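You operate a simulated robot arm through the tools that you are given. There is no shell and no other tool.

The job below is to be done with a simulated robot arm. You get a single attempt, and the scene is never put back.

## Task
Read the strip on the lunch cooler: add one ice pack at 10 C, two at 20 C.
Fine: the figure that counts is the one shown while the lid is still on; lift the lid off, lay the packs inside, put the lid back on, stand the carry handle up.
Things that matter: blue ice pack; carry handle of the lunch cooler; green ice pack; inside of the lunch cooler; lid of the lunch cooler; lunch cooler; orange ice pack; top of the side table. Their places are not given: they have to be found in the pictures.

It is judged by the outcome, as a careful person would: the job done as asked, and still so three seconds after it is handed in. It fails if anything else is knocked over, pushed out of place, dropped, spilled or broken. Lids that push on must go on centred and level and be pressed home; caps that screw on are set level and turned clockwise until they are tight.

## Robot
A 7-joint arm with a two-finger parallel gripper, fixed in place. Base frame: the origin is at the foot of the arm, x ahead of it, y to its left, z up; the work surface is at about z = 760. Units: mm, degrees, N and s.
With the tool pointing down near the work surface it reaches from about 220 to 620 mm from the base axis. Its first joint turns from -166.0 to 166.0 degrees. Payload 1.57 kg.
Tool frame: the origin (TCP) lies between the finger pads and is the grasp point; the fingertips stand 30 mm ahead of it; z points along the fingers, y is the line along which they close. Largest opening 80 mm; finger width 17, thickness 12; the body of the gripper, 40 by 82 mm, starts 80 mm behind the TCP.
Orientation is told as [roll, pitch, yaw] about the base's x, y, z axes, in that order, counted from this pose: with the fingers straight down and closing along the base's y, the tool's x points along the base's -x, its y along +y and its z along -z.

## Interface
- The arm moves only by the tool apply_moves. Its argument "deltas" is a list of rows, each a list of 7 numbers: the turn, a rotation vector about the tool's x, y, z in degrees, then the shift along the tool's x, y, z in mm, then the finger opening in mm, from 0 to 80. In form: [[wx, wy, wz, tx, ty, tz, fingers], ...]. A call has 1 to 20 rows; each row shifts and turns the commanded pose from where the row before left it, along the tool's axes as they then stand. A row lasts 0.2 s, in which the tool goes at most 50 mm and 8.6 degrees; a call with a longer step from one row to the next is refused whole, and so is a gripper value outside its range. A pose out of reach is approached as far as the arm can. The call stops where the force on the tool passes 40 N (or 10 N more than at its start, if that is more) or the arm is blocked; 0.2 s more then pass. Each finger travels about 72 mm/s and halts on what it meets, pressing with about 21 N; the grip force reading is that of the motor and also rises with nothing between the fingers. The clock runs only during rows and for 0.2 s after the last one: add rows that do not move to give the fingers time. The reply holds the time, the measured pose of the TCP, the force on the tool along the base axes, the opening and the grip force, in the units named above and with some noise, with the torque about the TCP (base axes, N m) and any sound that the robot's microphone picked up.
- Cameras (640 x 400 px; columns grow to the right, rows downward): "scene" is now at [229, -48.5, 1363.2]; the picture's right is [-0.64, -0.77, 0.00], its down [-0.59, 0.49, -0.64] and it looks along [0.49, -0.41, -0.77] (base axes); focal length 214 px, centre (320, 200). "wrist" rides on the gripper at [72, -7, -122] in the tool frame; the picture's right is [0.09, 1.00, 0.00], its down [-0.84, 0.08, -0.54] and it looks along [-0.54, 0.05, 0.84] (tool axes); focal length 238 px, centre (320, 200).
- get_image(camera): a new picture of that camera. No time passes.
- raise_lower(by): slides the trunk up (or, below 0, down) by that many mm; the arm and the scene camera ride with it, the base frame stays. It gives what a move gives, with no picture.
- pan_tilt(pan, tilt): turns the head with the scene camera to pan (to the left, within 86 degrees either way) and tilt (down, from -29 to 69), counted from straight ahead of the robot. It gives what a move gives.
- point_at(camera, pixels): for up to 12 pixels [column, row] of the newest picture of that camera ("zoom" is the newest enlarged one), the place [x, y, z] in the base frame of the surface seen there, good to about 2 mm. No time passes.
- inspect(camera, box): a new picture of the part [left, top, right, bottom] of that camera's present view, enlarged. No time passes.
- close_job(): hands the job in; it is judged then, once.

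Open the gripper and draw the arm clear of the work before you hand the job in, unless the task says otherwise.

The tools are called after "Emit:" as name(argument=value, ...) on one line, values as JSON. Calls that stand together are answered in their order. apply_moves: Moves the arm, as the interface text tells. Its arguments: {"type":"object","properties":{"deltas":{"type":"array","items":{"type":"array","items":{"type":"number"}}}},"required":["deltas"]} The other tools are called the same way: raise_lower (by) slides the trunk up or down; pan_tilt (pan, tilt) turns the head that bears the scene camera; get_image (camera) takes a picture; point_at (camera, pixels) gives the place of the surface under pixels of a picture; inspect (camera, box) takes an enlarged picture of a part of a camera's view; close_job () hands the job in.

At the start:

```text
t: 0.0
ee_pos: [331.0, -235.3, 1232.6]
orientation: [0.0, 0.0, 0.0]
force: [0.4, -0.2, 0.2]
ft_torque: [0.01, 0.02, 0.01]
finger_gap: 80.0
gripper_force: 0.0
trunk travel left (down, up): [-600.0, 390.0]
head pan, tilt: [-39.4, 50.3]
```

scene: 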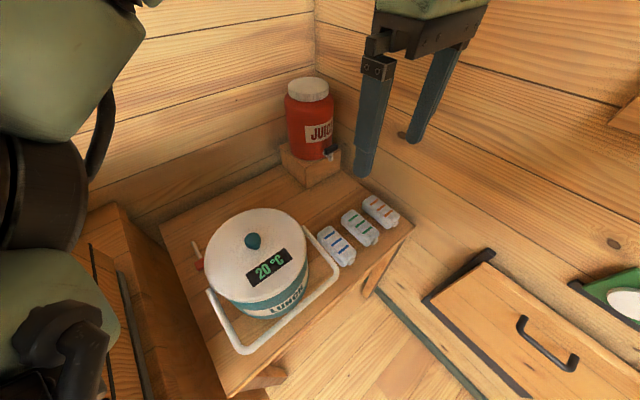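
wrist: 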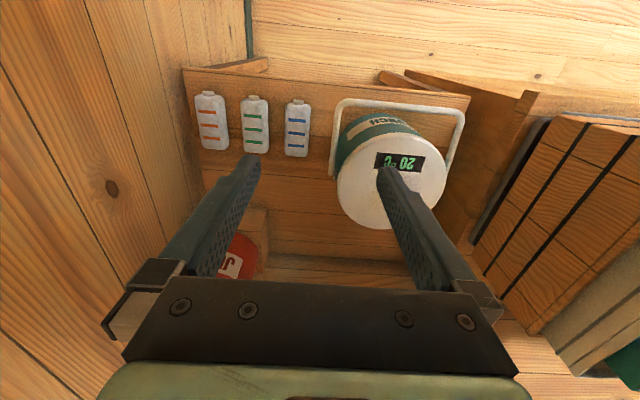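

The strip on the cooler lid seems to show "20 °C" around scene pixel (268, 267). I enlarge the lid and the ice packs to check.

Emit:
inspect(camera="scene", box=[190, 190, 350, 370])

Emit:
inspect(camera="wrist", box=[320, 80, 480, 240])

```text
2.22 times, centred on (270, 280) of scene
```

zoom: 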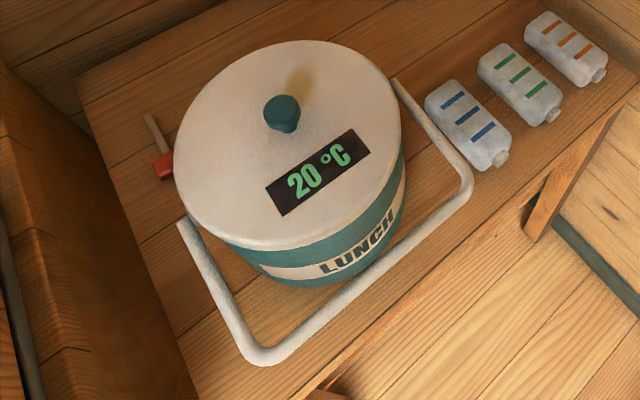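

```text
2.50 times, centred on (400, 160) of wrist
```

zoom: 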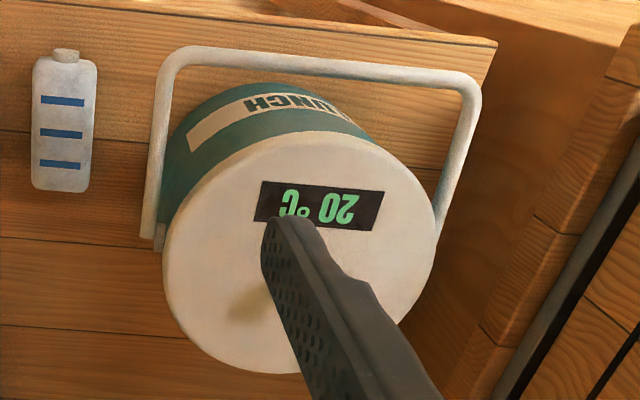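

The strip reads 20 °C with the lid on, so two packs go in. Now I measure the lid, knob, handle, packs, table and nearby objects in the scene picture.

Emit:
point_at(camera="scene", pixels=[[252, 240], [206, 255], [306, 255], [256, 212], [258, 302], [268, 267], [207, 291], [243, 350], [336, 281], [307, 228], [200, 262], [197, 245]])

Emit:
point_at(camera="scene", pixels=[[336, 245], [360, 228], [381, 210], [350, 262], [374, 241], [395, 223], [322, 230], [345, 213], [366, 198], [310, 130], [320, 170], [180, 300]])

```text
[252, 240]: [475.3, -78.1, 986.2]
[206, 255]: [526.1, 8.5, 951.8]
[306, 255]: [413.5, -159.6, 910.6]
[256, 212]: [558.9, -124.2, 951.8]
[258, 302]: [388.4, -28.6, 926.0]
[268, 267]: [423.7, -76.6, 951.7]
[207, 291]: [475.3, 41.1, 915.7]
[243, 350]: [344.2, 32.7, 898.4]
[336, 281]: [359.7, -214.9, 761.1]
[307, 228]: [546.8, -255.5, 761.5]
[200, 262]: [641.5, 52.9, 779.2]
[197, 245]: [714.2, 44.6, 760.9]
```

```text
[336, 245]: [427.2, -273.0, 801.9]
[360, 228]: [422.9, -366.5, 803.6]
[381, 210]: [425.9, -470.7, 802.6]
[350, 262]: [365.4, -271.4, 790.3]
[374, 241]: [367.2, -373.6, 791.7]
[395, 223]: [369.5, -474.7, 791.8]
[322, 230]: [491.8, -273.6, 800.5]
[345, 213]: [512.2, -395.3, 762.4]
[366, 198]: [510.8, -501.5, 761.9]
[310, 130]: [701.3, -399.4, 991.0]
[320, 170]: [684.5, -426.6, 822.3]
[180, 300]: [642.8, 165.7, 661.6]
```

Lid top is at z≈952 with the knob at about (475, -78); the packs lie at x≈425, y≈-273/-367/-470. Next I measure the table edges and the free space behind the packs to find a place to set the lid down.

Emit:
point_at(camera="scene", pixels=[[163, 228], [232, 393], [409, 226], [280, 168], [330, 190], [290, 195], [310, 205], [270, 185], [300, 372], [345, 180], [306, 186], [283, 155]])

Emit:
pan_tilt(pan=-20, tilt=60)

Emit:
get_image(camera="scene")

```text
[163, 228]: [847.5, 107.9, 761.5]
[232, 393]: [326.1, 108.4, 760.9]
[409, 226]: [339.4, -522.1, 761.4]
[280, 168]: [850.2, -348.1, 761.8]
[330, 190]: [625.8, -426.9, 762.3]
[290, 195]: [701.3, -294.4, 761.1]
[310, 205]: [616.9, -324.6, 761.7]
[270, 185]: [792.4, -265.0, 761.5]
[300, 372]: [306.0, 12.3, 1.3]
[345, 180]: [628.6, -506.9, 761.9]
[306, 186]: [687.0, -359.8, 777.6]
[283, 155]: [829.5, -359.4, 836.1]
```

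```text
t: 0.8
ee_pos: [330.6, -234.5, 1232.4]
orientation: [0.0, 0.0, 0.0]
force: [0.2, 1.0, -0.1]
ft_torque: [-0.02, 0.01, 0.0]
finger_gap: 80.0
gripper_force: 0.1
trunk travel left (down, up): [-600.0, 390.0]
head pan, tilt: [-20.0, 60.0]
```

```text
taken
```

scene: 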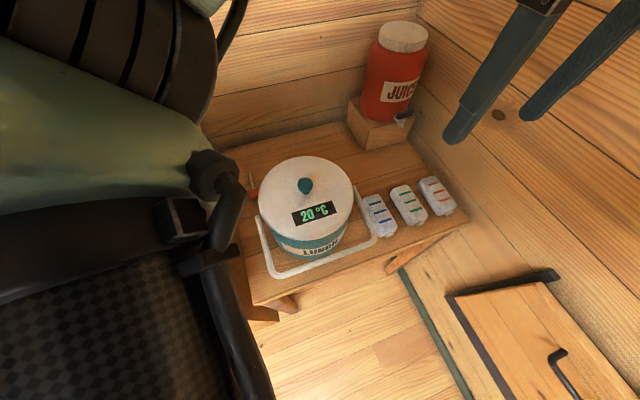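

The table spans x≈326–850 and y≈-522 to 108, so there is free room behind the packs. I zoom in on the cooler and the packs from this new head pose for exact geometry.

Emit:
inspect(camera="scene", box=[240, 145, 400, 285])

Emit:
point_at(camera="zoom", pixels=[[264, 150], [264, 180], [80, 165], [450, 165], [260, 60], [290, 310], [100, 220], [250, 130], [280, 130], [265, 165]])

```text
2.86 times, centred on (320, 215) of scene
```

zoom: 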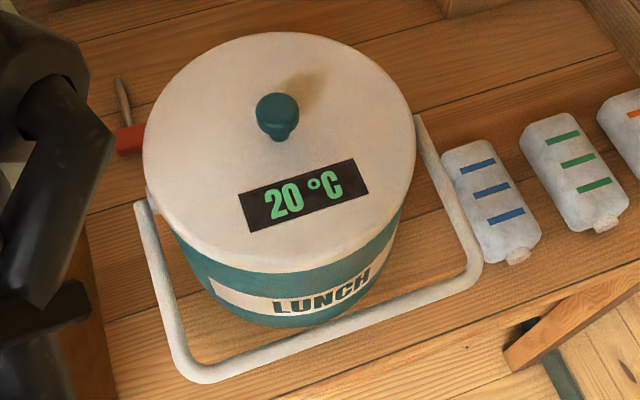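

```text
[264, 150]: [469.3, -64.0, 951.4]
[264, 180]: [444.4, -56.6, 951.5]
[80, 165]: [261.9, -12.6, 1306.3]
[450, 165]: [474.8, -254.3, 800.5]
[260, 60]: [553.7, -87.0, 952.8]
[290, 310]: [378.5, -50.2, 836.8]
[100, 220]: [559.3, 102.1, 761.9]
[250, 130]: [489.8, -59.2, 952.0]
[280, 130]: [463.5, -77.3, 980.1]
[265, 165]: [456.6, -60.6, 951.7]
```

The knob spans zoom pixels (256–300, 92–140) and the handle bar runs from (138,203) via (205,372), (470,285) to (418,115). I measure points on these.

Emit:
point_at(camera="zoom", pixels=[[278, 100], [262, 108], [295, 108], [278, 112], [278, 122], [147, 150], [414, 150], [275, 37], [275, 265], [190, 85], [370, 70], [200, 250]])

Emit:
point_at(camera="zoom", pixels=[[140, 206], [150, 240], [165, 290], [180, 340], [205, 374], [270, 355], [350, 328], [430, 300], [472, 280], [455, 220], [435, 170], [420, 122]])

Emit:
point_at(camera="zoom", pixels=[[470, 145], [510, 245], [445, 160], [495, 155], [535, 235], [490, 190], [517, 257], [557, 125], [525, 135], [580, 135], [600, 220], [575, 160]])

```text
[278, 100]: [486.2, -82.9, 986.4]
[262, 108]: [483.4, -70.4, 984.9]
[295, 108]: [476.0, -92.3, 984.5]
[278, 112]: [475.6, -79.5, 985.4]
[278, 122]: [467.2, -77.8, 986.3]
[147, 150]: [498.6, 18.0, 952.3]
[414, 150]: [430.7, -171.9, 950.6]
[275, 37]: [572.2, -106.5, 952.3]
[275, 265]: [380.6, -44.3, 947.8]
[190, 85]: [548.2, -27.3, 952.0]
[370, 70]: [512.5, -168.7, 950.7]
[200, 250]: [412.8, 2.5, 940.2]
```

```text
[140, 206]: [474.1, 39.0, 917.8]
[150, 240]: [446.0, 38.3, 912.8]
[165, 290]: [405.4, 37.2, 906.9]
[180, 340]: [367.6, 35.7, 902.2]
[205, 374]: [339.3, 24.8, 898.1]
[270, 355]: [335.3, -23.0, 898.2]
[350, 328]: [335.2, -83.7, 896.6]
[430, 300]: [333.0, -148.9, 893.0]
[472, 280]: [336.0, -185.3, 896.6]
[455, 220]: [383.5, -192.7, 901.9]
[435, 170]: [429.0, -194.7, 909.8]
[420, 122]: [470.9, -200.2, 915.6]
```

```text
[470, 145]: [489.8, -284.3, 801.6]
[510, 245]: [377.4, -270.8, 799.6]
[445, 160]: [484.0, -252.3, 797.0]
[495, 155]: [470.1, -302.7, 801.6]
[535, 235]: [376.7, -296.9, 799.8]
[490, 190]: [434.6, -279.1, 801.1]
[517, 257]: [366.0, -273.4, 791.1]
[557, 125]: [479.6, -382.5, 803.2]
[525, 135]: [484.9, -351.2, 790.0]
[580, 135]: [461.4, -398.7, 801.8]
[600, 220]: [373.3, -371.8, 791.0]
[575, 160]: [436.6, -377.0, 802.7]
```

The lid is a disc about 200 mm across centred on (475, -79) with a 26 mm knob, and the handle hinges at y≈39 and -199. Free floor for the lid is around (610, -250), so I lower the trunk to gain reach.

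Emit:
raise_lower(by=-150)

Emit:
get_image(camera="scene")

Emit:
get_image(camera="wrist")

```text
t: 2.6
ee_pos: [330.7, -234.5, 1082.5]
orientation: [0.1, 0.0, -0.1]
force: [0.0, 0.0, -0.3]
ft_torque: [0.01, 0.0, 0.0]
finger_gap: 80.0
gripper_force: 0.3
trunk travel left (down, up): [-450.0, 540.0]
head pan, tilt: [-20.0, 60.0]
```

```text
taken
```

scene: 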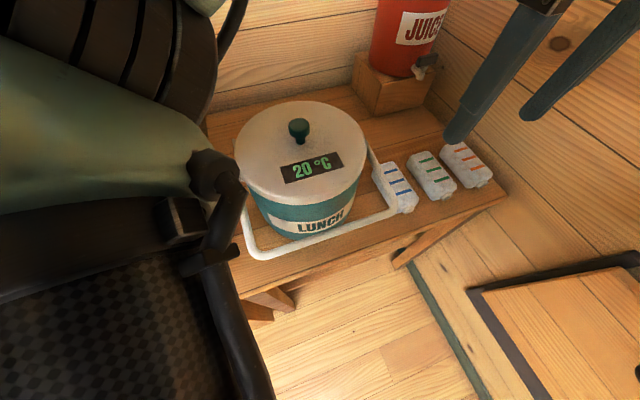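

```text
taken
```

wrist: 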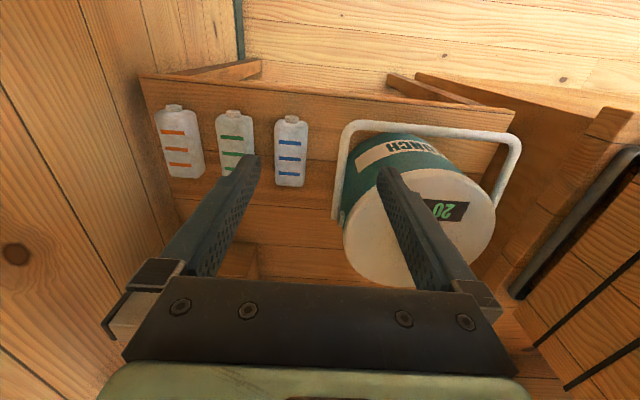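

The trunk lowered cleanly. Wrist view shows packs at (180,142), (237,140), (290,150); I enlarge them for their exact yaw and edges, and look at the juice stand's corner and spigot.

Emit:
inspect(camera="wrist", box=[140, 90, 340, 215])

Emit:
point_at(camera="scene", pixels=[[424, 62], [436, 56], [420, 72], [357, 88], [374, 114], [374, 84], [430, 100], [365, 100]])

```text
3.20 times, centred on (240, 152) of wrist
```

zoom: 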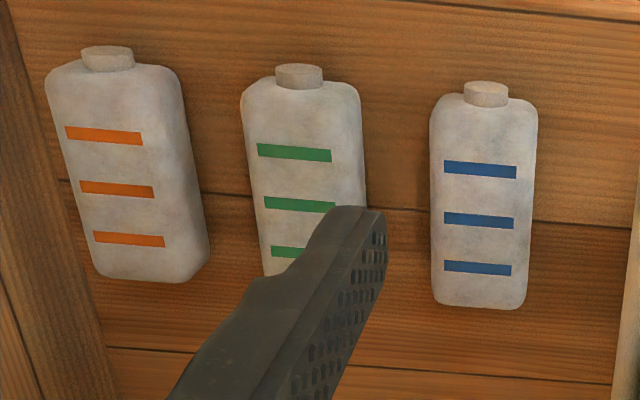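

```text
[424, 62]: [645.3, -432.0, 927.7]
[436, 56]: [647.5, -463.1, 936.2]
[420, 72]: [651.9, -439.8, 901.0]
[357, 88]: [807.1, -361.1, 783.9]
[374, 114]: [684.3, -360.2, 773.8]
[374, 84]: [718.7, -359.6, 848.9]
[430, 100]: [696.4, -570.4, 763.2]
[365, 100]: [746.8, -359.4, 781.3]
```

Emit:
point_at(camera="zoom", pixels=[[445, 170], [515, 174], [444, 265], [510, 270], [435, 120], [534, 130], [437, 290], [522, 298], [485, 103], [485, 88]])

Emit:
point_at(camera="zoom", pixels=[[259, 150], [330, 156], [265, 202], [332, 207], [246, 100], [355, 100], [298, 85], [300, 70], [263, 260], [363, 150]])

```text
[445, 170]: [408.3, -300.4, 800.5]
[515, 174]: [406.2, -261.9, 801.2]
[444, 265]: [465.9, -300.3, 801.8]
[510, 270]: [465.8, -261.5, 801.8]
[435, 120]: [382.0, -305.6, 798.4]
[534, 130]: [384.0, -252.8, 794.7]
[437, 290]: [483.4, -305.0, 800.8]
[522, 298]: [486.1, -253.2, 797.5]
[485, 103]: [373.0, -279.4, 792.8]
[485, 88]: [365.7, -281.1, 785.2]
```

```text
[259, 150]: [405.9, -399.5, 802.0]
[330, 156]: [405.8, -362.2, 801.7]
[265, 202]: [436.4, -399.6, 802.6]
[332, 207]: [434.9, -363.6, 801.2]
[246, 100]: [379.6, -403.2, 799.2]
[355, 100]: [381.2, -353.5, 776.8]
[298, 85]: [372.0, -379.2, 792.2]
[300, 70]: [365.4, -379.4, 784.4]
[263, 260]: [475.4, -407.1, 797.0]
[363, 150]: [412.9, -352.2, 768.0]
```

Blue pack is centred near (436, -281) and green near (436, -381), both aligned with x, about 56 mm wide and 40 mm high. I now move above the knob at (475.5, -80), staying at z≈1060.

Emit:
apply_moves(deltas=[[0, 0, 0, -29, 31, 4.5, 80], [0, 0, 0, -29, 31, 4.5, 80], [0, 0, 0, -29, 31, 4.5, 80], [0, 0, 0, -29, 31, 4.5, 80], [0, 0, 0, -28.8, 30.5, 4.5, 80], [0, 0, 0, 0, 0, 0, 80]])

Emit:
get_image(camera="wrist")

Emit:
get_image(camera="scene")

```text
t: 4.0
ee_pos: [475.2, -84.9, 1062.9]
orientation: [0.4, -0.2, -0.1]
force: [-0.3, 0.3, 0.5]
ft_torque: [0.0, -0.03, -0.01]
finger_gap: 80.1
gripper_force: 0.1
trunk travel left (down, up): [-450.0, 540.0]
head pan, tilt: [-20.0, 60.0]
```

```text
taken
```

wrist: 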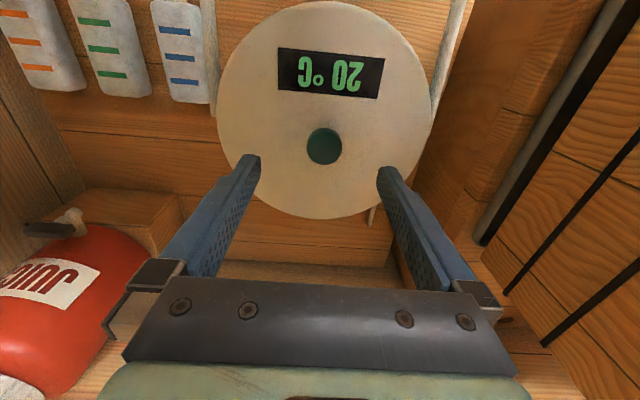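

```text
taken
```

scene: 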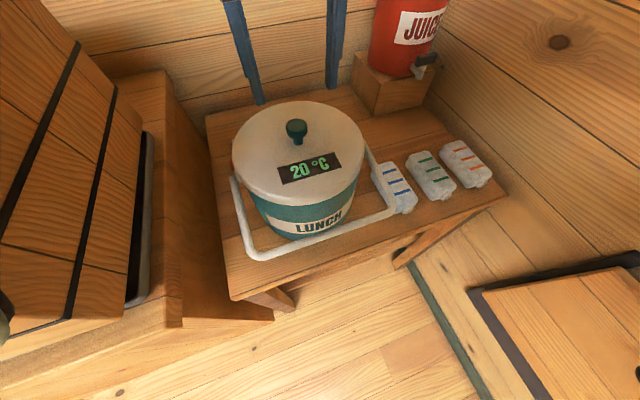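

The knob shows at wrist pixel (324,145) and the strip still reads 20 °C. I measure the knob and lid rim in this view to centre the grasp.

Emit:
point_at(camera="wrist", pixels=[[324, 145], [309, 145], [339, 145], [324, 131], [324, 158], [222, 110], [428, 110], [325, 10], [325, 213], [250, 45], [400, 45]])

Emit:
apply_moves(deltas=[[0, 0, 0, 0, 0, 0, 80], [0, 0, 0, 0, 0, 0, 80]])

```text
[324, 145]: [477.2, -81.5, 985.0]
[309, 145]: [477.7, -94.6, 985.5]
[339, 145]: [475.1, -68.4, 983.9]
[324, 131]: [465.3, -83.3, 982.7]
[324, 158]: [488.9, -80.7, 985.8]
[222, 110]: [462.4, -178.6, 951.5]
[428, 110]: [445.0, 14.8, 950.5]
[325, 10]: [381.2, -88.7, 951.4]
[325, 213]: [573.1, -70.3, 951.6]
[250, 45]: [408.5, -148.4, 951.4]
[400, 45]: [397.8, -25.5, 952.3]
```

```text
t: 4.6
ee_pos: [476.0, -83.7, 1061.1]
orientation: [0.5, 0.0, -0.1]
force: [-0.6, -0.2, 0.5]
ft_torque: [0.03, 0.02, -0.01]
finger_gap: 80.0
gripper_force: 0.0
trunk travel left (down, up): [-450.0, 540.0]
head pan, tilt: [-20.0, 60.0]
```

Knob centre is (477, -81.5) with its top at z≈985. I centre on it, trim the 0.5° roll and descend so the fingertips stop about 4 mm above the lid.

Emit:
apply_moves(deltas=[[0.5, 0, 0, -1.2, 2.2, 0, 80], [0, 0, 0, 0, 0, 20, 80], [0, 0, 0, 0, 0, 20, 80], [0, 0, 0, 0, 0, 15, 80], [0, 0, 0, 0, 0, 12, 80], [0, 0, 0, 0, 0, 6, 80], [0, 0, 0, 0, 0, 0, 80], [0, 0, 0, 0, 0, 0, 80]])

Emit:
get_image(camera="wrist")

```text
t: 6.4
ee_pos: [475.6, -83.8, 985.9]
orientation: [-0.2, 0.0, -0.1]
force: [1.4, 0.3, 1.1]
ft_torque: [-0.03, 0.01, -0.04]
finger_gap: 80.0
gripper_force: 0.1
trunk travel left (down, up): [-450.0, 540.0]
head pan, tilt: [-20.0, 60.0]
```

```text
taken
```

wrist: 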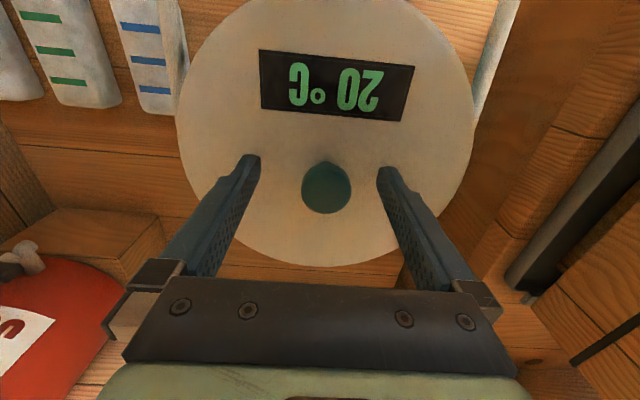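

The fingertips straddle the knob (knob at (326,187), fingers at 255 and 382), slightly off to the left. I shift about 2.5 mm in +y and close on the knob.

Emit:
apply_moves(deltas=[[0, 0, 0, -1.2, 2.5, 0, 80], [0, 0, 0, 0, 0, 0, 60], [0, 0, 0, 0, 0, 0, 40], [0, 0, 0, 0, 0, 0, 25], [0, 0, 0, 0, 0, 0, 10], [0, 0, 0, 0, 0, 0, 10], [0, 0, 0, 0, 0, 0, 10]])

Emit:
get_image(camera="wrist")

```text
t: 8.0
ee_pos: [476.4, -82.1, 986.1]
orientation: [-0.1, 0.0, -0.1]
force: [-0.3, 6.7, 0.8]
ft_torque: [0.18, 0.04, 0.03]
finger_gap: 30.6
gripper_force: 20.9
trunk travel left (down, up): [-450.0, 540.0]
head pan, tilt: [-20.0, 60.0]
heard: snap
```

```text
taken
```

wrist: 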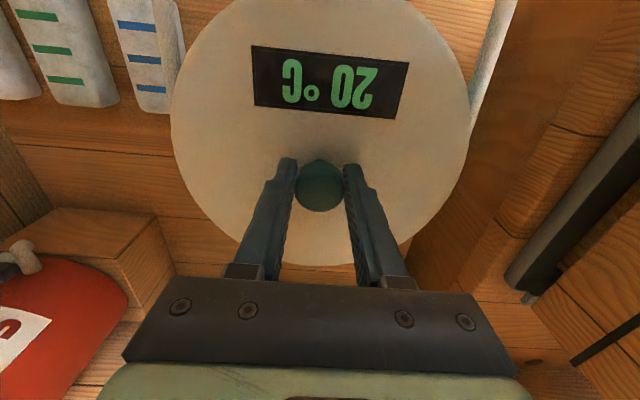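

The fingers hold the knob (gap 30.6 mm, grip 20.9 N) with a 6.7 N side load and a snap heard. I ease 1.5 mm to +y to relieve it and begin a slow lift.

Emit:
apply_moves(deltas=[[0, 0, 0, 0, 1.5, 0, 10], [0, 0, 0, 0, 0, 0, 10], [0, 0, 0, 0, 0, -2, 10], [0, 0, 0, 0, 0, -3, 10], [0, 0, 0, 0, 0, 0, 10]])

Emit:
get_image(camera="scene")

```text
t: 9.2
ee_pos: [478.0, -78.7, 991.1]
orientation: [-0.3, 0.1, -0.2]
force: [-3.2, -3.9, -2.1]
ft_torque: [-0.29, 0.21, -0.07]
finger_gap: 30.9
gripper_force: 21.0
trunk travel left (down, up): [-450.0, 540.0]
head pan, tilt: [-20.0, 60.0]
```

```text
taken
```

scene: 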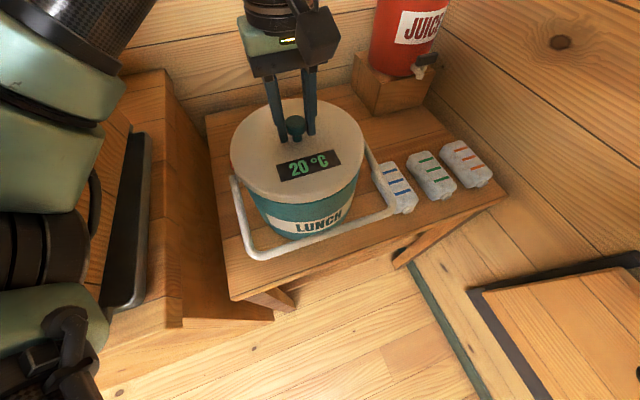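

Force is small (-2 N in z) so the lid is following. I back off 1 mm in y and keep lifting slowly.

Emit:
apply_moves(deltas=[[0, 0, 0, 0, -1.2, -3, 10], [0, 0, 0, 0, 0, -5, 10], [0, 0, 0, 0, 0, -5, 10], [0, 0, 0, 0, 0, -5, 10], [0, 0, 0, 0, 0, -5, 10], [0, 0, 0, 0, 0, -5, 10], [0, 0, 0, 0, 0, 0, 10]])

Emit:
get_image(camera="scene")

Emit:
get_image(camera="wrist")

```text
t: 10.8
ee_pos: [478.5, -76.5, 1020.1]
orientation: [-0.4, 0.0, 0.0]
force: [0.4, -0.5, -1.9]
ft_torque: [-0.01, 0.02, 0.01]
finger_gap: 30.8
gripper_force: 20.6
trunk travel left (down, up): [-450.0, 540.0]
head pan, tilt: [-20.0, 60.0]
```

```text
taken
```

scene: 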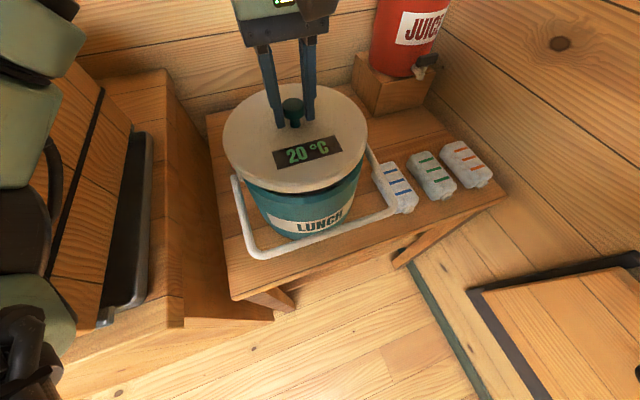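

```text
taken
```

wrist: 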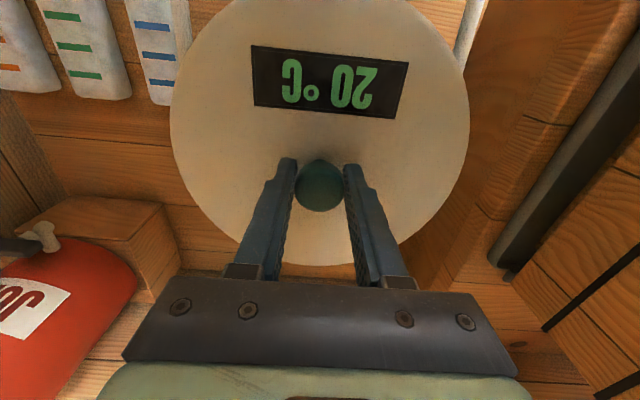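

The lid hangs level and free (2 N weight). I lift to z≈1080 and then carry it toward the free spot behind the packs.

Emit:
apply_moves(deltas=[[0, 0, 0, 0, 0, -15, 10], [0, 0, 0, 0, 0, -20, 10], [0, 0, 0, 0, 0, -20, 10], [0, 0, 0, 0, 0, -5, 10], [0, 0, 0, 0, 0, 0, 10]])

Emit:
get_image(camera="scene")

```text
t: 12.0
ee_pos: [479.4, -76.0, 1081.1]
orientation: [-0.4, 0.0, 0.0]
force: [0.1, 0.1, -1.6]
ft_torque: [0.03, 0.04, -0.01]
finger_gap: 30.7
gripper_force: 21.1
trunk travel left (down, up): [-450.0, 540.0]
head pan, tilt: [-20.0, 60.0]
```

```text
taken
```

scene: 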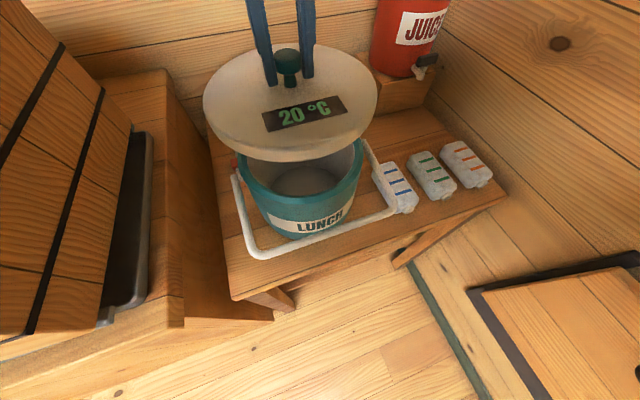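

The lid is clear and the cooler's empty inside is visible at (305,180). I carry the lid horizontally to (610, -250).

Emit:
apply_moves(deltas=[[0, 0, 0, -11, -15, 0, 10], [0, 0, 0, -20, -26, 0, 10], [0, 0, 0, -22, -29, 0, 10], [0, 0, 0, -22, -29, 0, 10], [0, 0, 0, -22, -29, 0, 10], [0, 0, 0, -20, -26, 0, 10], [0, 0, 0, -13, -20, 0, 10], [0, 0, 0, 0, 0, 0, 10], [0, 0, 0, 0, 0, 0, 10]])

Emit:
get_image(camera="scene")

Emit:
get_image(camera="wrist")

```text
t: 14.0
ee_pos: [576.3, -213.0, 1081.0]
orientation: [-0.5, 0.0, 0.1]
force: [0.7, 0.3, -1.5]
ft_torque: [-0.01, 0.0, -0.03]
finger_gap: 31.0
gripper_force: 21.1
out of reach, approached as far as the arm can: row 6, 7
trunk travel left (down, up): [-450.0, 540.0]
head pan, tilt: [-20.0, 60.0]
```

```text
taken
```

scene: 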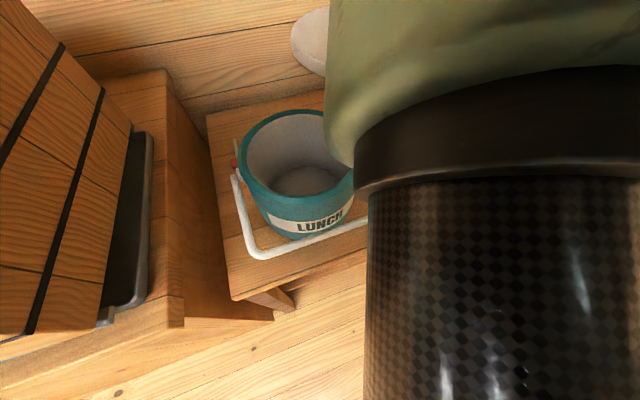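

```text
taken
```

wrist: 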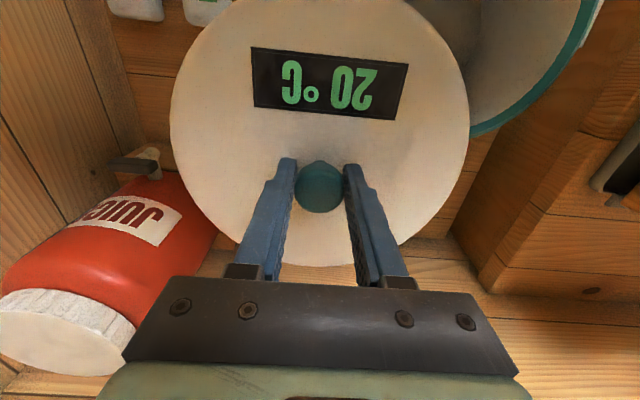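

The arm hits its reach limit at r≈614 at this height, stopping at (576, -213). I probe with a small move to see where the commanded pose stands before going around.

Emit:
apply_moves(deltas=[[0, 0, 0, 15, -5, 0, 10], [0, 0, 0, 0, 0, 0, 10]])

```text
t: 14.6
ee_pos: [560.3, -217.7, 1080.0]
orientation: [-0.5, 0.0, 0.2]
force: [-0.6, -0.1, -1.7]
ft_torque: [-0.01, 0.02, 0.0]
finger_gap: 31.0
gripper_force: 20.6
trunk travel left (down, up): [-450.0, 540.0]
head pan, tilt: [-20.0, 60.0]
```

The command is clamped to the measured pose, good. I swing to (540, -285), away from the cooler and well above the packs, then descend to z≈930.

Emit:
apply_moves(deltas=[[0, 0, 0, 7, -22, 0, 10], [0, 0, 0, 7, -23, 0, 10], [0, 0, 0, 6, -22, 0, 10], [0, 0, 0, 0, 0, 25, 10], [0, 0, 0, 0, 0, 30, 10], [0, 0, 0, 0, 0, 30, 10], [0, 0, 0, 0, 0, 30, 10], [0, 0, 0, 0, 0, 30, 10], [0, 0, 0, 0, 0, 0, 10], [0, 0, 0, 0, 0, 0, 10]])

Emit:
get_image(camera="wrist")

Emit:
get_image(camera="scene")

```text
t: 16.8
ee_pos: [538.4, -287.4, 934.2]
orientation: [-0.5, 0.0, -0.1]
force: [2.0, -3.7, 4.0]
ft_torque: [0.3, 0.26, 0.0]
finger_gap: 30.9
gripper_force: 20.8
trunk travel left (down, up): [-450.0, 540.0]
head pan, tilt: [-20.0, 60.0]
```

```text
taken
```

wrist: 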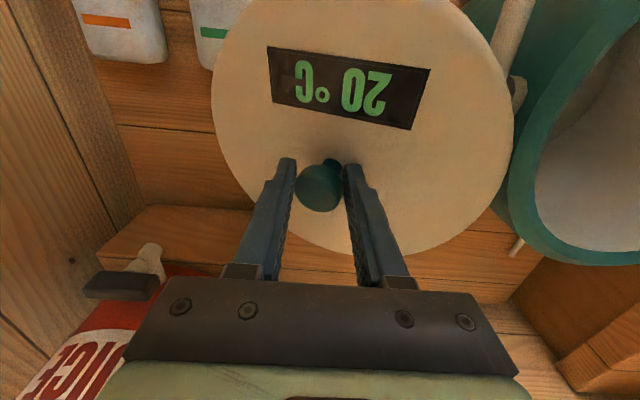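

```text
taken
```

scene: 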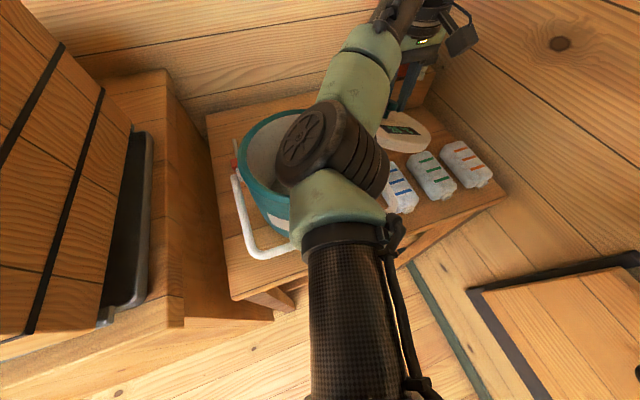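

The lid's edge met something near wrist pixel (514,92), the right hinge boss, and it tilted slightly in the grip (force +4 N). I back straight up 25 mm and look again.

Emit:
apply_moves(deltas=[[0, 0, 0, 0, 0, -10, 10], [0, 0, 0, 0, 0, -15, 10], [0, 0, 0, 0, 0, 0, 10]])

Emit:
get_image(camera="wrist")

```text
t: 17.6
ee_pos: [538.3, -287.0, 959.0]
orientation: [-0.5, 0.0, 0.0]
force: [-0.1, 0.7, -1.4]
ft_torque: [-0.01, 0.02, 0.0]
finger_gap: 31.3
gripper_force: 20.5
trunk travel left (down, up): [-450.0, 540.0]
head pan, tilt: [-20.0, 60.0]
```

```text
taken
```

wrist: 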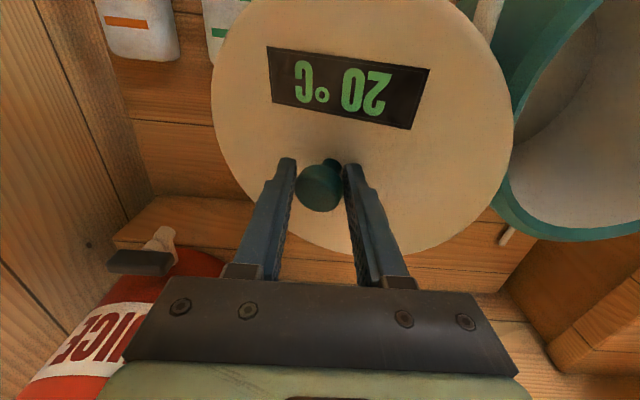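

Contact is gone, but the lid is now cocked in the fingers. I measure its plane with several points.

Emit:
point_at(camera="wrist", pixels=[[225, 100], [500, 120], [350, 20], [420, 235], [270, 200], [350, 130], [280, 30], [450, 50], [320, 190], [470, 180]])

```text
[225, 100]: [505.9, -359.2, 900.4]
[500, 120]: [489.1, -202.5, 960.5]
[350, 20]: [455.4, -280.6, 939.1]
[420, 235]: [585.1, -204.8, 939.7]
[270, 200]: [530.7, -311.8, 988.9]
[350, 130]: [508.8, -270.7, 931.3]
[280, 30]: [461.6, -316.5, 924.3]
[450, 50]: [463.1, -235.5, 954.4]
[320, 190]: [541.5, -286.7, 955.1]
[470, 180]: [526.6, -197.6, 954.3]
```

The lid is tilted about 22° (high side toward the cooler) but still firmly held; it will level itself when set on the table. I move outward, away from the hinge, toward (603, -258).

Emit:
apply_moves(deltas=[[0, 0, 0, -16, 3, 0, 10], [0, 0, 0, -17, 8, 0, 10], [0, 0, 0, -17, 9, 0, 10], [0, 0, 0, -15, 9, 0, 10], [0, 0, 0, 0, 0, 0, 10], [0, 0, 0, 0, 0, 0, 10]])

Emit:
get_image(camera="scene")

Emit:
get_image(camera="wrist")

```text
t: 19.0
ee_pos: [598.8, -252.3, 960.4]
orientation: [-0.5, 0.0, 0.0]
force: [0.5, -0.6, -1.0]
ft_torque: [-0.03, 0.0, 0.02]
finger_gap: 31.4
gripper_force: 21.0
out of reach, approached as far as the arm can: row 4
trunk travel left (down, up): [-450.0, 540.0]
head pan, tilt: [-20.0, 60.0]
```

```text
taken
```

scene: 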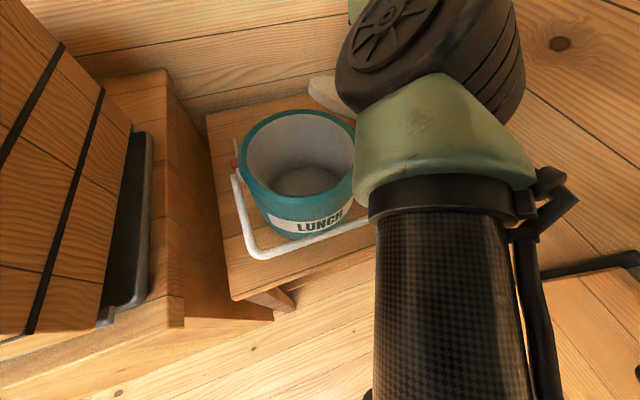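

```text
taken
```

wrist: 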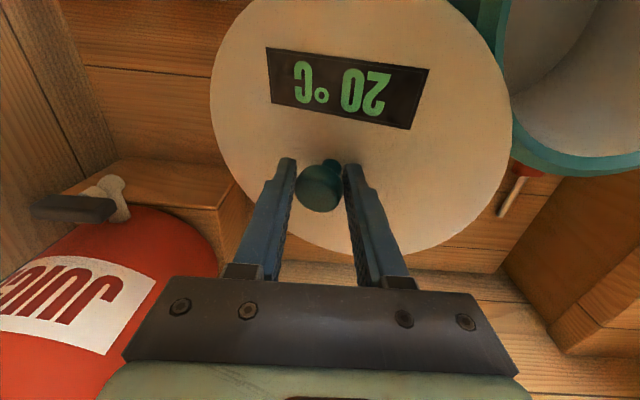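

At z≈960 I reached (599, -252); lower down there is a little more reach. I descend to z≈885 and extend outward slightly.

Emit:
apply_moves(deltas=[[0, 0, 0, 0, 0, 20, 10], [0, 0, 0, 0, 0, 20, 10], [0, 0, 0, 0, 0, 20, 10], [0, 0, 0, 0, 0, 15, 10], [0, 0, 0, -6, 0, 0, 10], [0, 0, 0, -4, 0, 0, 10], [0, 0, 0, 0, 0, 0, 10], [0, 0, 0, 0, 0, 0, 10]])

Emit:
get_image(camera="wrist")

```text
t: 20.8
ee_pos: [606.8, -252.3, 886.4]
orientation: [-0.5, 0.0, 0.0]
force: [0.2, -0.1, -1.3]
ft_torque: [-0.07, 0.01, -0.04]
finger_gap: 30.5
gripper_force: 21.1
trunk travel left (down, up): [-450.0, 540.0]
head pan, tilt: [-20.0, 60.0]
```

```text
taken
```

wrist: 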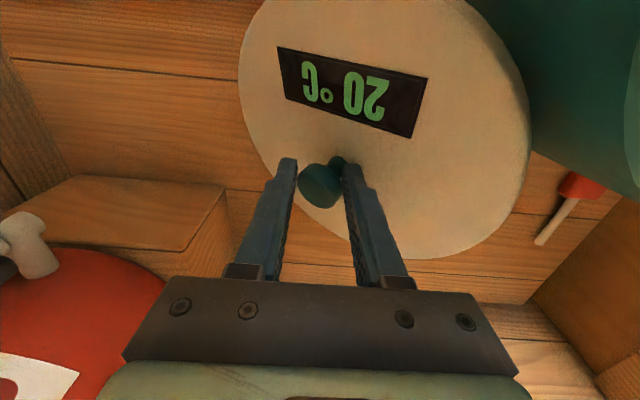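

The lid seems to have tilted further, its upper edge near the cooler wall at (530,120). I measure the lid plane and the cooler wall.

Emit:
point_at(camera="wrist", pixels=[[250, 90], [520, 130], [350, 10], [430, 245], [290, 30], [470, 50], [350, 140], [524, 130], [545, 110], [560, 190], [545, 235], [480, 200]])

Emit:
inspect(camera="wrist", box=[440, 20, 640, 145])

```text
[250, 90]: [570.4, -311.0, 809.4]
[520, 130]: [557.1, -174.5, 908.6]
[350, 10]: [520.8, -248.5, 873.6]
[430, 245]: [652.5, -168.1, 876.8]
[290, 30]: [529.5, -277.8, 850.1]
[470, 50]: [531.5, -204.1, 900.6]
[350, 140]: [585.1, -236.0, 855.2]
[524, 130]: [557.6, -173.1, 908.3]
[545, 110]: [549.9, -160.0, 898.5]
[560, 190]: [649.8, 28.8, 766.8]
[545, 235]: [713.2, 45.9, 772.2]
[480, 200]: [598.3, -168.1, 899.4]
```

```text
3.20 times, centred on (540, 82) of wrist
```

zoom: 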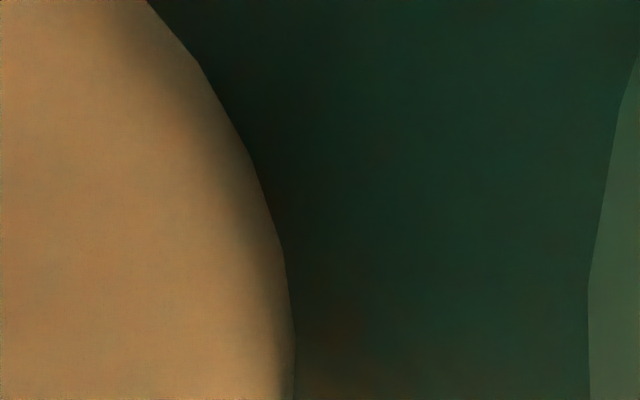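

The lid edge brushed the cooler wall during descent and tilted more (≈36°), but no load remains. I move a few mm away from the cooler (toward -y) before lowering it onto the table to level it.

Emit:
apply_moves(deltas=[[0, 0, 0, -2, -7, 0, 10], [0, 0, 0, 0, -6, 0, 10], [0, 0, 0, 0, 0, 0, 10], [0, 0, 0, 0, 0, 0, 10]])

Emit:
get_image(camera="wrist")

Emit:
get_image(camera="scene")

```text
t: 21.8
ee_pos: [603.8, -260.4, 885.9]
orientation: [-0.6, 0.0, 0.0]
force: [0.1, 0.6, -0.1]
ft_torque: [0.02, 0.01, 0.02]
finger_gap: 30.5
gripper_force: 20.8
out of reach, approached as far as the arm can: row 1
trunk travel left (down, up): [-450.0, 540.0]
head pan, tilt: [-20.0, 60.0]
```

```text
taken
```

wrist: 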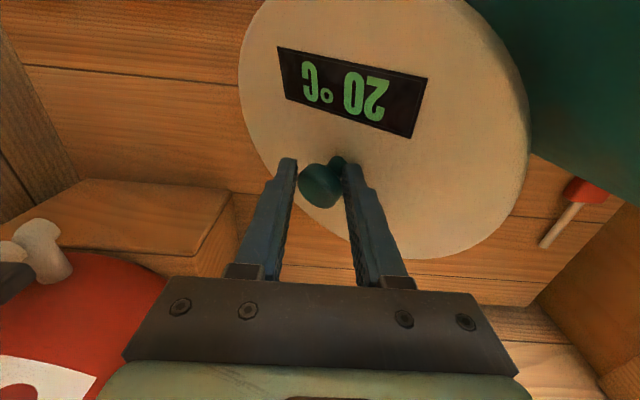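

```text
taken
```

scene: 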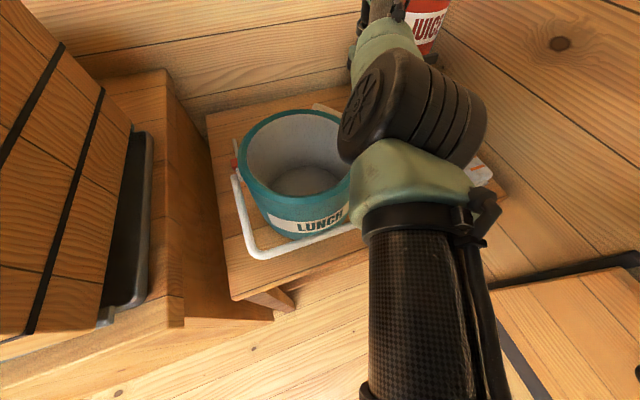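

The lid now clears the cooler wall. Before lowering, I check how high the arm's forearm is over the cooler and packs.

Emit:
point_at(camera="scene", pixels=[[345, 150], [400, 100], [352, 190], [365, 225], [480, 170], [470, 120]])

Emit:
point_at(camera="wrist", pixels=[[250, 90], [520, 130], [350, 10], [430, 245], [529, 110], [450, 20], [350, 235], [250, 60]])

```text
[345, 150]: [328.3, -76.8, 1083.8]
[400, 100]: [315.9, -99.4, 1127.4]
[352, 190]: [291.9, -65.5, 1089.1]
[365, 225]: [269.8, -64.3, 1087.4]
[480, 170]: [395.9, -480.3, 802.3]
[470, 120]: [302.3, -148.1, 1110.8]
```

```text
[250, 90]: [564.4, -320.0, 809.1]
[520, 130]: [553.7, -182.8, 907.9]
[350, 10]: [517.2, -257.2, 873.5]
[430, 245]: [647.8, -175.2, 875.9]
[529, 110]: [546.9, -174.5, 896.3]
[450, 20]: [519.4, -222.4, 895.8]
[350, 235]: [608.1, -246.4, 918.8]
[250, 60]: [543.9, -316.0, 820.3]
```

The forearm is well above the cooler (z≈1085). I lower slowly so the low edge of the lid touches the table and levels it.

Emit:
apply_moves(deltas=[[0, 0, 0, 0, 0, 8, 10], [0, 0, 0, 0, 0, 8, 10], [0, 0, 0, 0, 0, 6, 10], [0, 0, 0, 0, 0, 6, 10], [0, 0, 0, 0, 0, 6, 10], [0, 0, 0, 0, 0, 0, 10]])

Emit:
get_image(camera="wrist")

```text
t: 23.2
ee_pos: [603.7, -260.4, 854.5]
orientation: [-0.5, 0.0, 0.0]
force: [-3.1, 1.8, 7.8]
ft_torque: [-0.11, -0.32, 0.07]
finger_gap: 30.2
gripper_force: 20.9
trunk travel left (down, up): [-450.0, 540.0]
head pan, tilt: [-20.0, 60.0]
```

```text
taken
```

wrist: 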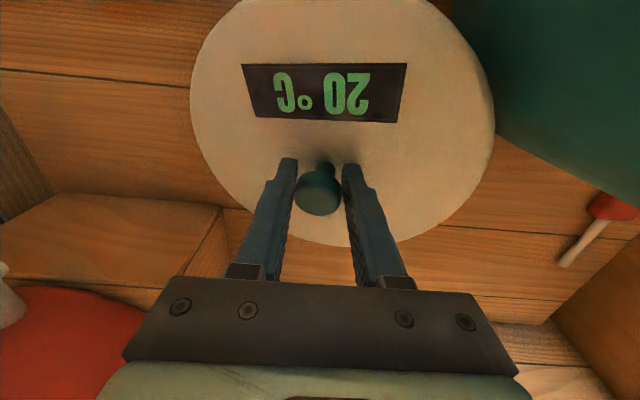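

The lid is levelling against the table. I keep lowering in small steps.

Emit:
apply_moves(deltas=[[0, 0, 0, 0, 0, 5, 10], [0, 0, 0, 0, 0, 5, 10], [0, 0, 0, 0, 0, 5, 10], [0, 0, 0, 0, 0, 0, 10]])

Emit:
get_image(camera="wrist")

Emit:
point_at(camera="wrist", pixels=[[220, 80], [470, 100], [330, 20], [400, 200], [250, 30], [430, 40], [230, 150]])

```text
t: 24.2
ee_pos: [602.6, -262.6, 838.6]
orientation: [-0.5, -0.1, 0.0]
force: [-2.6, 2.3, 9.2]
ft_torque: [0.0, -0.58, 0.1]
finger_gap: 30.4
gripper_force: 20.9
trunk travel left (down, up): [-450.0, 540.0]
head pan, tilt: [-20.0, 60.0]
```

```text
taken
```

wrist: 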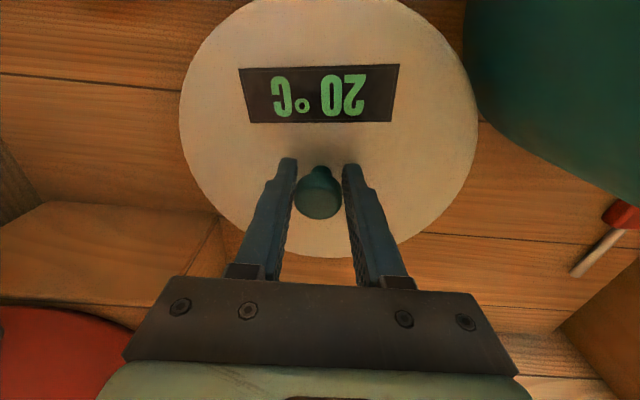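

```text
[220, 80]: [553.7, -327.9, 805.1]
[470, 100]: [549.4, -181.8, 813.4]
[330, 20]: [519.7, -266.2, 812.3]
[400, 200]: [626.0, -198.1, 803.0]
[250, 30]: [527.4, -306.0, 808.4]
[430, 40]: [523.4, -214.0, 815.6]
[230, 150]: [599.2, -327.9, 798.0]
```

Nearly level (top heights 798–815). I lower a bit more until it sits flat.

Emit:
apply_moves(deltas=[[0, 0, 0, 0, 0, 3, 10], [0, 0, 0, 0, 0, 3, 10], [0, 0, 0, 0, 0, 0, 10]])

Emit:
get_image(camera="wrist")

Emit:
point_at(camera="wrist", pixels=[[220, 80], [450, 100], [330, 20], [400, 190], [250, 30], [410, 40], [230, 150]])

```text
t: 25.0
ee_pos: [602.8, -262.2, 831.6]
orientation: [-0.5, 0.0, 0.0]
force: [-2.8, 0.0, 3.7]
ft_torque: [-0.07, -0.32, 0.04]
finger_gap: 30.1
gripper_force: 20.8
trunk travel left (down, up): [-450.0, 540.0]
head pan, tilt: [-20.0, 60.0]
```

```text
taken
```

wrist: 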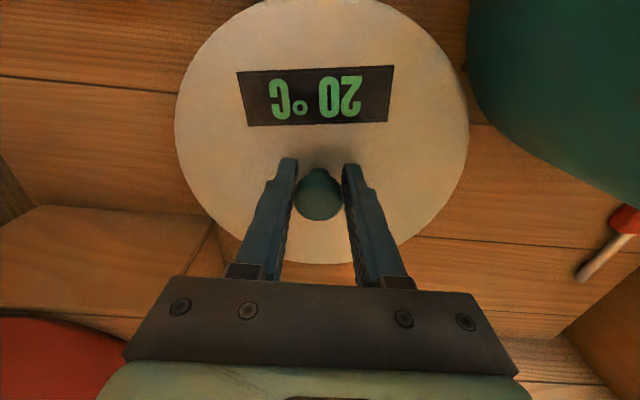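

```text
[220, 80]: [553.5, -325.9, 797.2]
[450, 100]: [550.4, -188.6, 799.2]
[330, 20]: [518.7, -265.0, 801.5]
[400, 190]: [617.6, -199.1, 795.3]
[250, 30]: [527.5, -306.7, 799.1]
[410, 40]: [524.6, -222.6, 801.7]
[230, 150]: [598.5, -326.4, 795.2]
```

Only about 3° of tilt remains along x. I press down 3–4 mm more to seat it flat.

Emit:
apply_moves(deltas=[[0, 0, 0, 0, 0, 2, 10], [0, 0, 0, 0, 0, 2, 10], [0, 0, 0, 0, 0, 0, 10]])

Emit:
get_image(camera="wrist")

Emit:
point_at(camera="wrist", pixels=[[220, 80], [450, 100], [330, 20], [400, 190], [250, 30], [410, 40], [230, 150]])

```text
t: 25.8
ee_pos: [602.7, -261.8, 828.1]
orientation: [-0.4, -0.1, 0.0]
force: [-2.9, -0.6, 4.9]
ft_torque: [-0.04, -0.43, -0.04]
finger_gap: 29.5
gripper_force: 21.0
trunk travel left (down, up): [-450.0, 540.0]
head pan, tilt: [-20.0, 60.0]
```

```text
taken
```

wrist: 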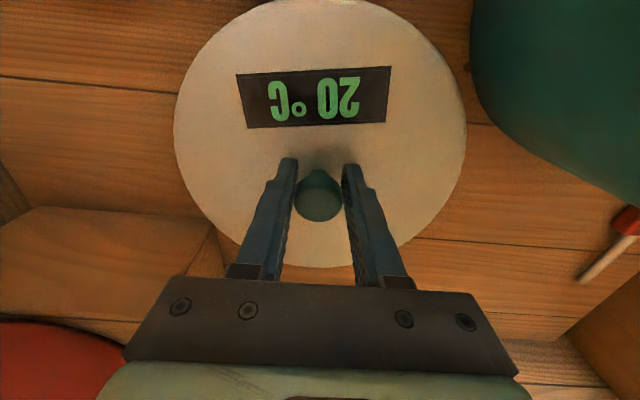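

```text
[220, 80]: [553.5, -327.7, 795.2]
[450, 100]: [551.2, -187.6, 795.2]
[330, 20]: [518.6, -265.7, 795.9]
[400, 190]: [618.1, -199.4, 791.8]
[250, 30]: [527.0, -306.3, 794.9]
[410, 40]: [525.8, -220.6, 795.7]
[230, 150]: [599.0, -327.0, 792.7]
```

Just 2° left. I go 2 mm lower and then open the fingers slowly.

Emit:
apply_moves(deltas=[[0, 0, 0, 0, 0, 2, 10], [0, 0, 0, 0, 0, 0, 10], [0, 0, 0, 0, 0, 0, 34], [0, 0, 0, 0, 0, 0, 44], [0, 0, 0, 0, 0, 0, 60], [0, 0, 0, 0, 0, 0, 70], [0, 0, 0, 0, 0, 0, 70]])

Emit:
get_image(camera="wrist")

Emit:
point_at(camera="wrist", pixels=[[220, 80], [450, 100], [330, 20], [325, 250], [320, 190], [410, 40], [200, 150]])

```text
t: 27.4
ee_pos: [603.7, -261.4, 825.3]
orientation: [-0.5, 0.0, 0.1]
force: [0.6, 0.1, 0.0]
ft_torque: [-0.03, 0.01, 0.01]
finger_gap: 69.9
gripper_force: 0.1
trunk travel left (down, up): [-450.0, 540.0]
head pan, tilt: [-20.0, 60.0]
```

```text
taken
```

wrist: 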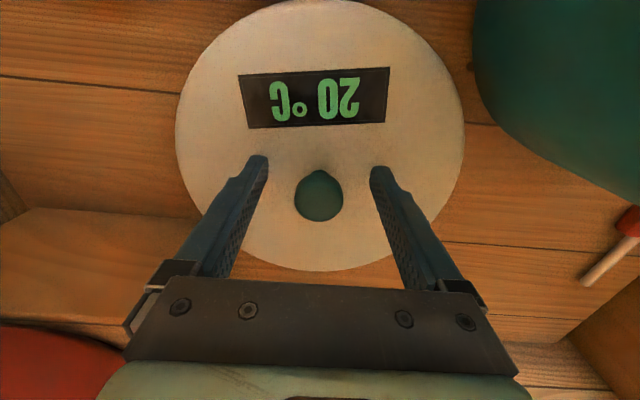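

```text
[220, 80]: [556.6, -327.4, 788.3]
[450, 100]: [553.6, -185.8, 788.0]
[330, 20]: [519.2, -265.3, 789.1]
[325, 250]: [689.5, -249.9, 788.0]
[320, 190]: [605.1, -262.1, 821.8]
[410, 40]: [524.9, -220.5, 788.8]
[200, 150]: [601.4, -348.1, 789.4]
```

The lid sits flat on the table (top at z≈788, centre about (605, -262)) and is released. I rise straight up past the knob, then pull back and up toward the blue pack.

Emit:
apply_moves(deltas=[[0, 0, 0, 0, 0, -15, 70], [0, 0, 0, 0, 0, -25, 70], [0, 0, 0, 10, 0, -25, 70], [0, 0, 0, 25, 0, -25, 75], [0, 0, 0, 35, -4, -15, 80], [0, 0, 0, 40, -6, 0, 80], [0, 0, 0, 40, -6, 0, 80], [0, 0, 0, 18, -4, 0, 80], [0, 0, 0, 0, 0, 0, 80], [0, 0, 0, 0, 0, 0, 80]])

Emit:
get_image(camera="wrist")

Emit:
get_image(camera="scene")

```text
t: 29.6
ee_pos: [436.3, -279.2, 931.2]
orientation: [-0.5, 0.0, 0.0]
force: [0.3, 1.0, -0.2]
ft_torque: [-0.01, 0.01, 0.0]
finger_gap: 80.0
gripper_force: 0.1
trunk travel left (down, up): [-450.0, 540.0]
head pan, tilt: [-20.0, 60.0]
```

```text
taken
```

wrist: 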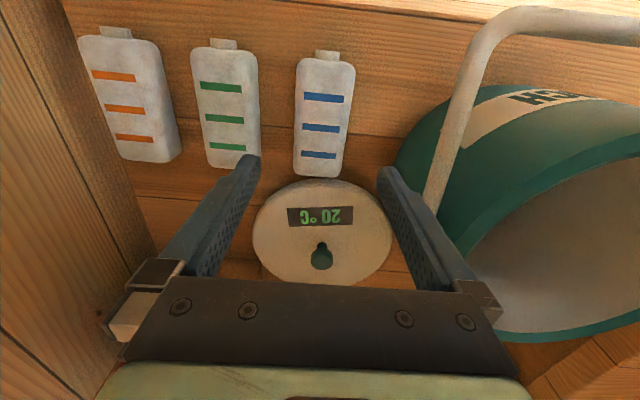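

```text
taken
```

scene: 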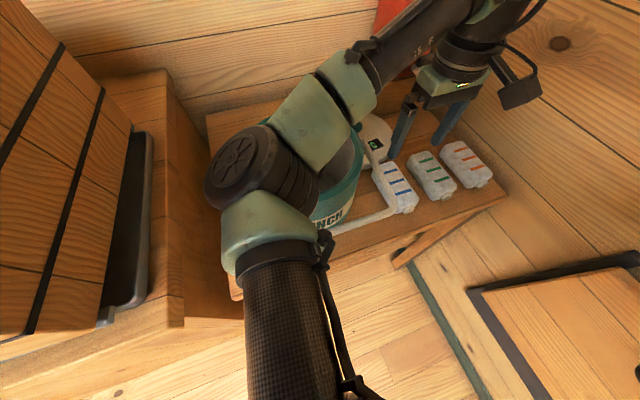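

I'm above the blue pack, which shows at (323,118), undisturbed, with the lid flat behind it. I measure the blue pack and the cooler's inside/rim.

Emit:
point_at(camera="wrist", pixels=[[305, 97], [343, 100], [302, 153], [336, 156], [298, 80], [352, 85], [296, 165], [341, 170], [327, 63], [322, 127], [322, 260], [322, 190]])

Emit:
point_at(camera="wrist", pixels=[[455, 232], [470, 258], [500, 195], [560, 170], [480, 310], [560, 335], [630, 335], [600, 240], [560, 230], [630, 150], [240, 130], [252, 140]])

```text
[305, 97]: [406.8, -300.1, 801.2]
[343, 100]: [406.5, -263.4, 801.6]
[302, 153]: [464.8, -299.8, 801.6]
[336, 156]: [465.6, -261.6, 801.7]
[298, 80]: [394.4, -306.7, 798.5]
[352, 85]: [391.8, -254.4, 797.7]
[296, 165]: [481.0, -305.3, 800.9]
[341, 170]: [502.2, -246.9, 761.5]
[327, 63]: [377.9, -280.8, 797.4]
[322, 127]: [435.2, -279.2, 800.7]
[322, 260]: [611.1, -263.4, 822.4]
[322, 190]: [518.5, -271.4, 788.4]
```

```text
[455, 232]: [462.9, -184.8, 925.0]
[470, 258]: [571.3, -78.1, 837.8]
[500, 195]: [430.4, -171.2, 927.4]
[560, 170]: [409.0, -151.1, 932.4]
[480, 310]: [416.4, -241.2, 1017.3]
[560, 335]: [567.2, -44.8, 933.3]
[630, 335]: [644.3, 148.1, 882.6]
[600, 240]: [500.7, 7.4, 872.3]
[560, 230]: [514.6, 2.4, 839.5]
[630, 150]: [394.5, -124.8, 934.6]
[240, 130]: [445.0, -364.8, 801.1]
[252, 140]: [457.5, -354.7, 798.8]
```

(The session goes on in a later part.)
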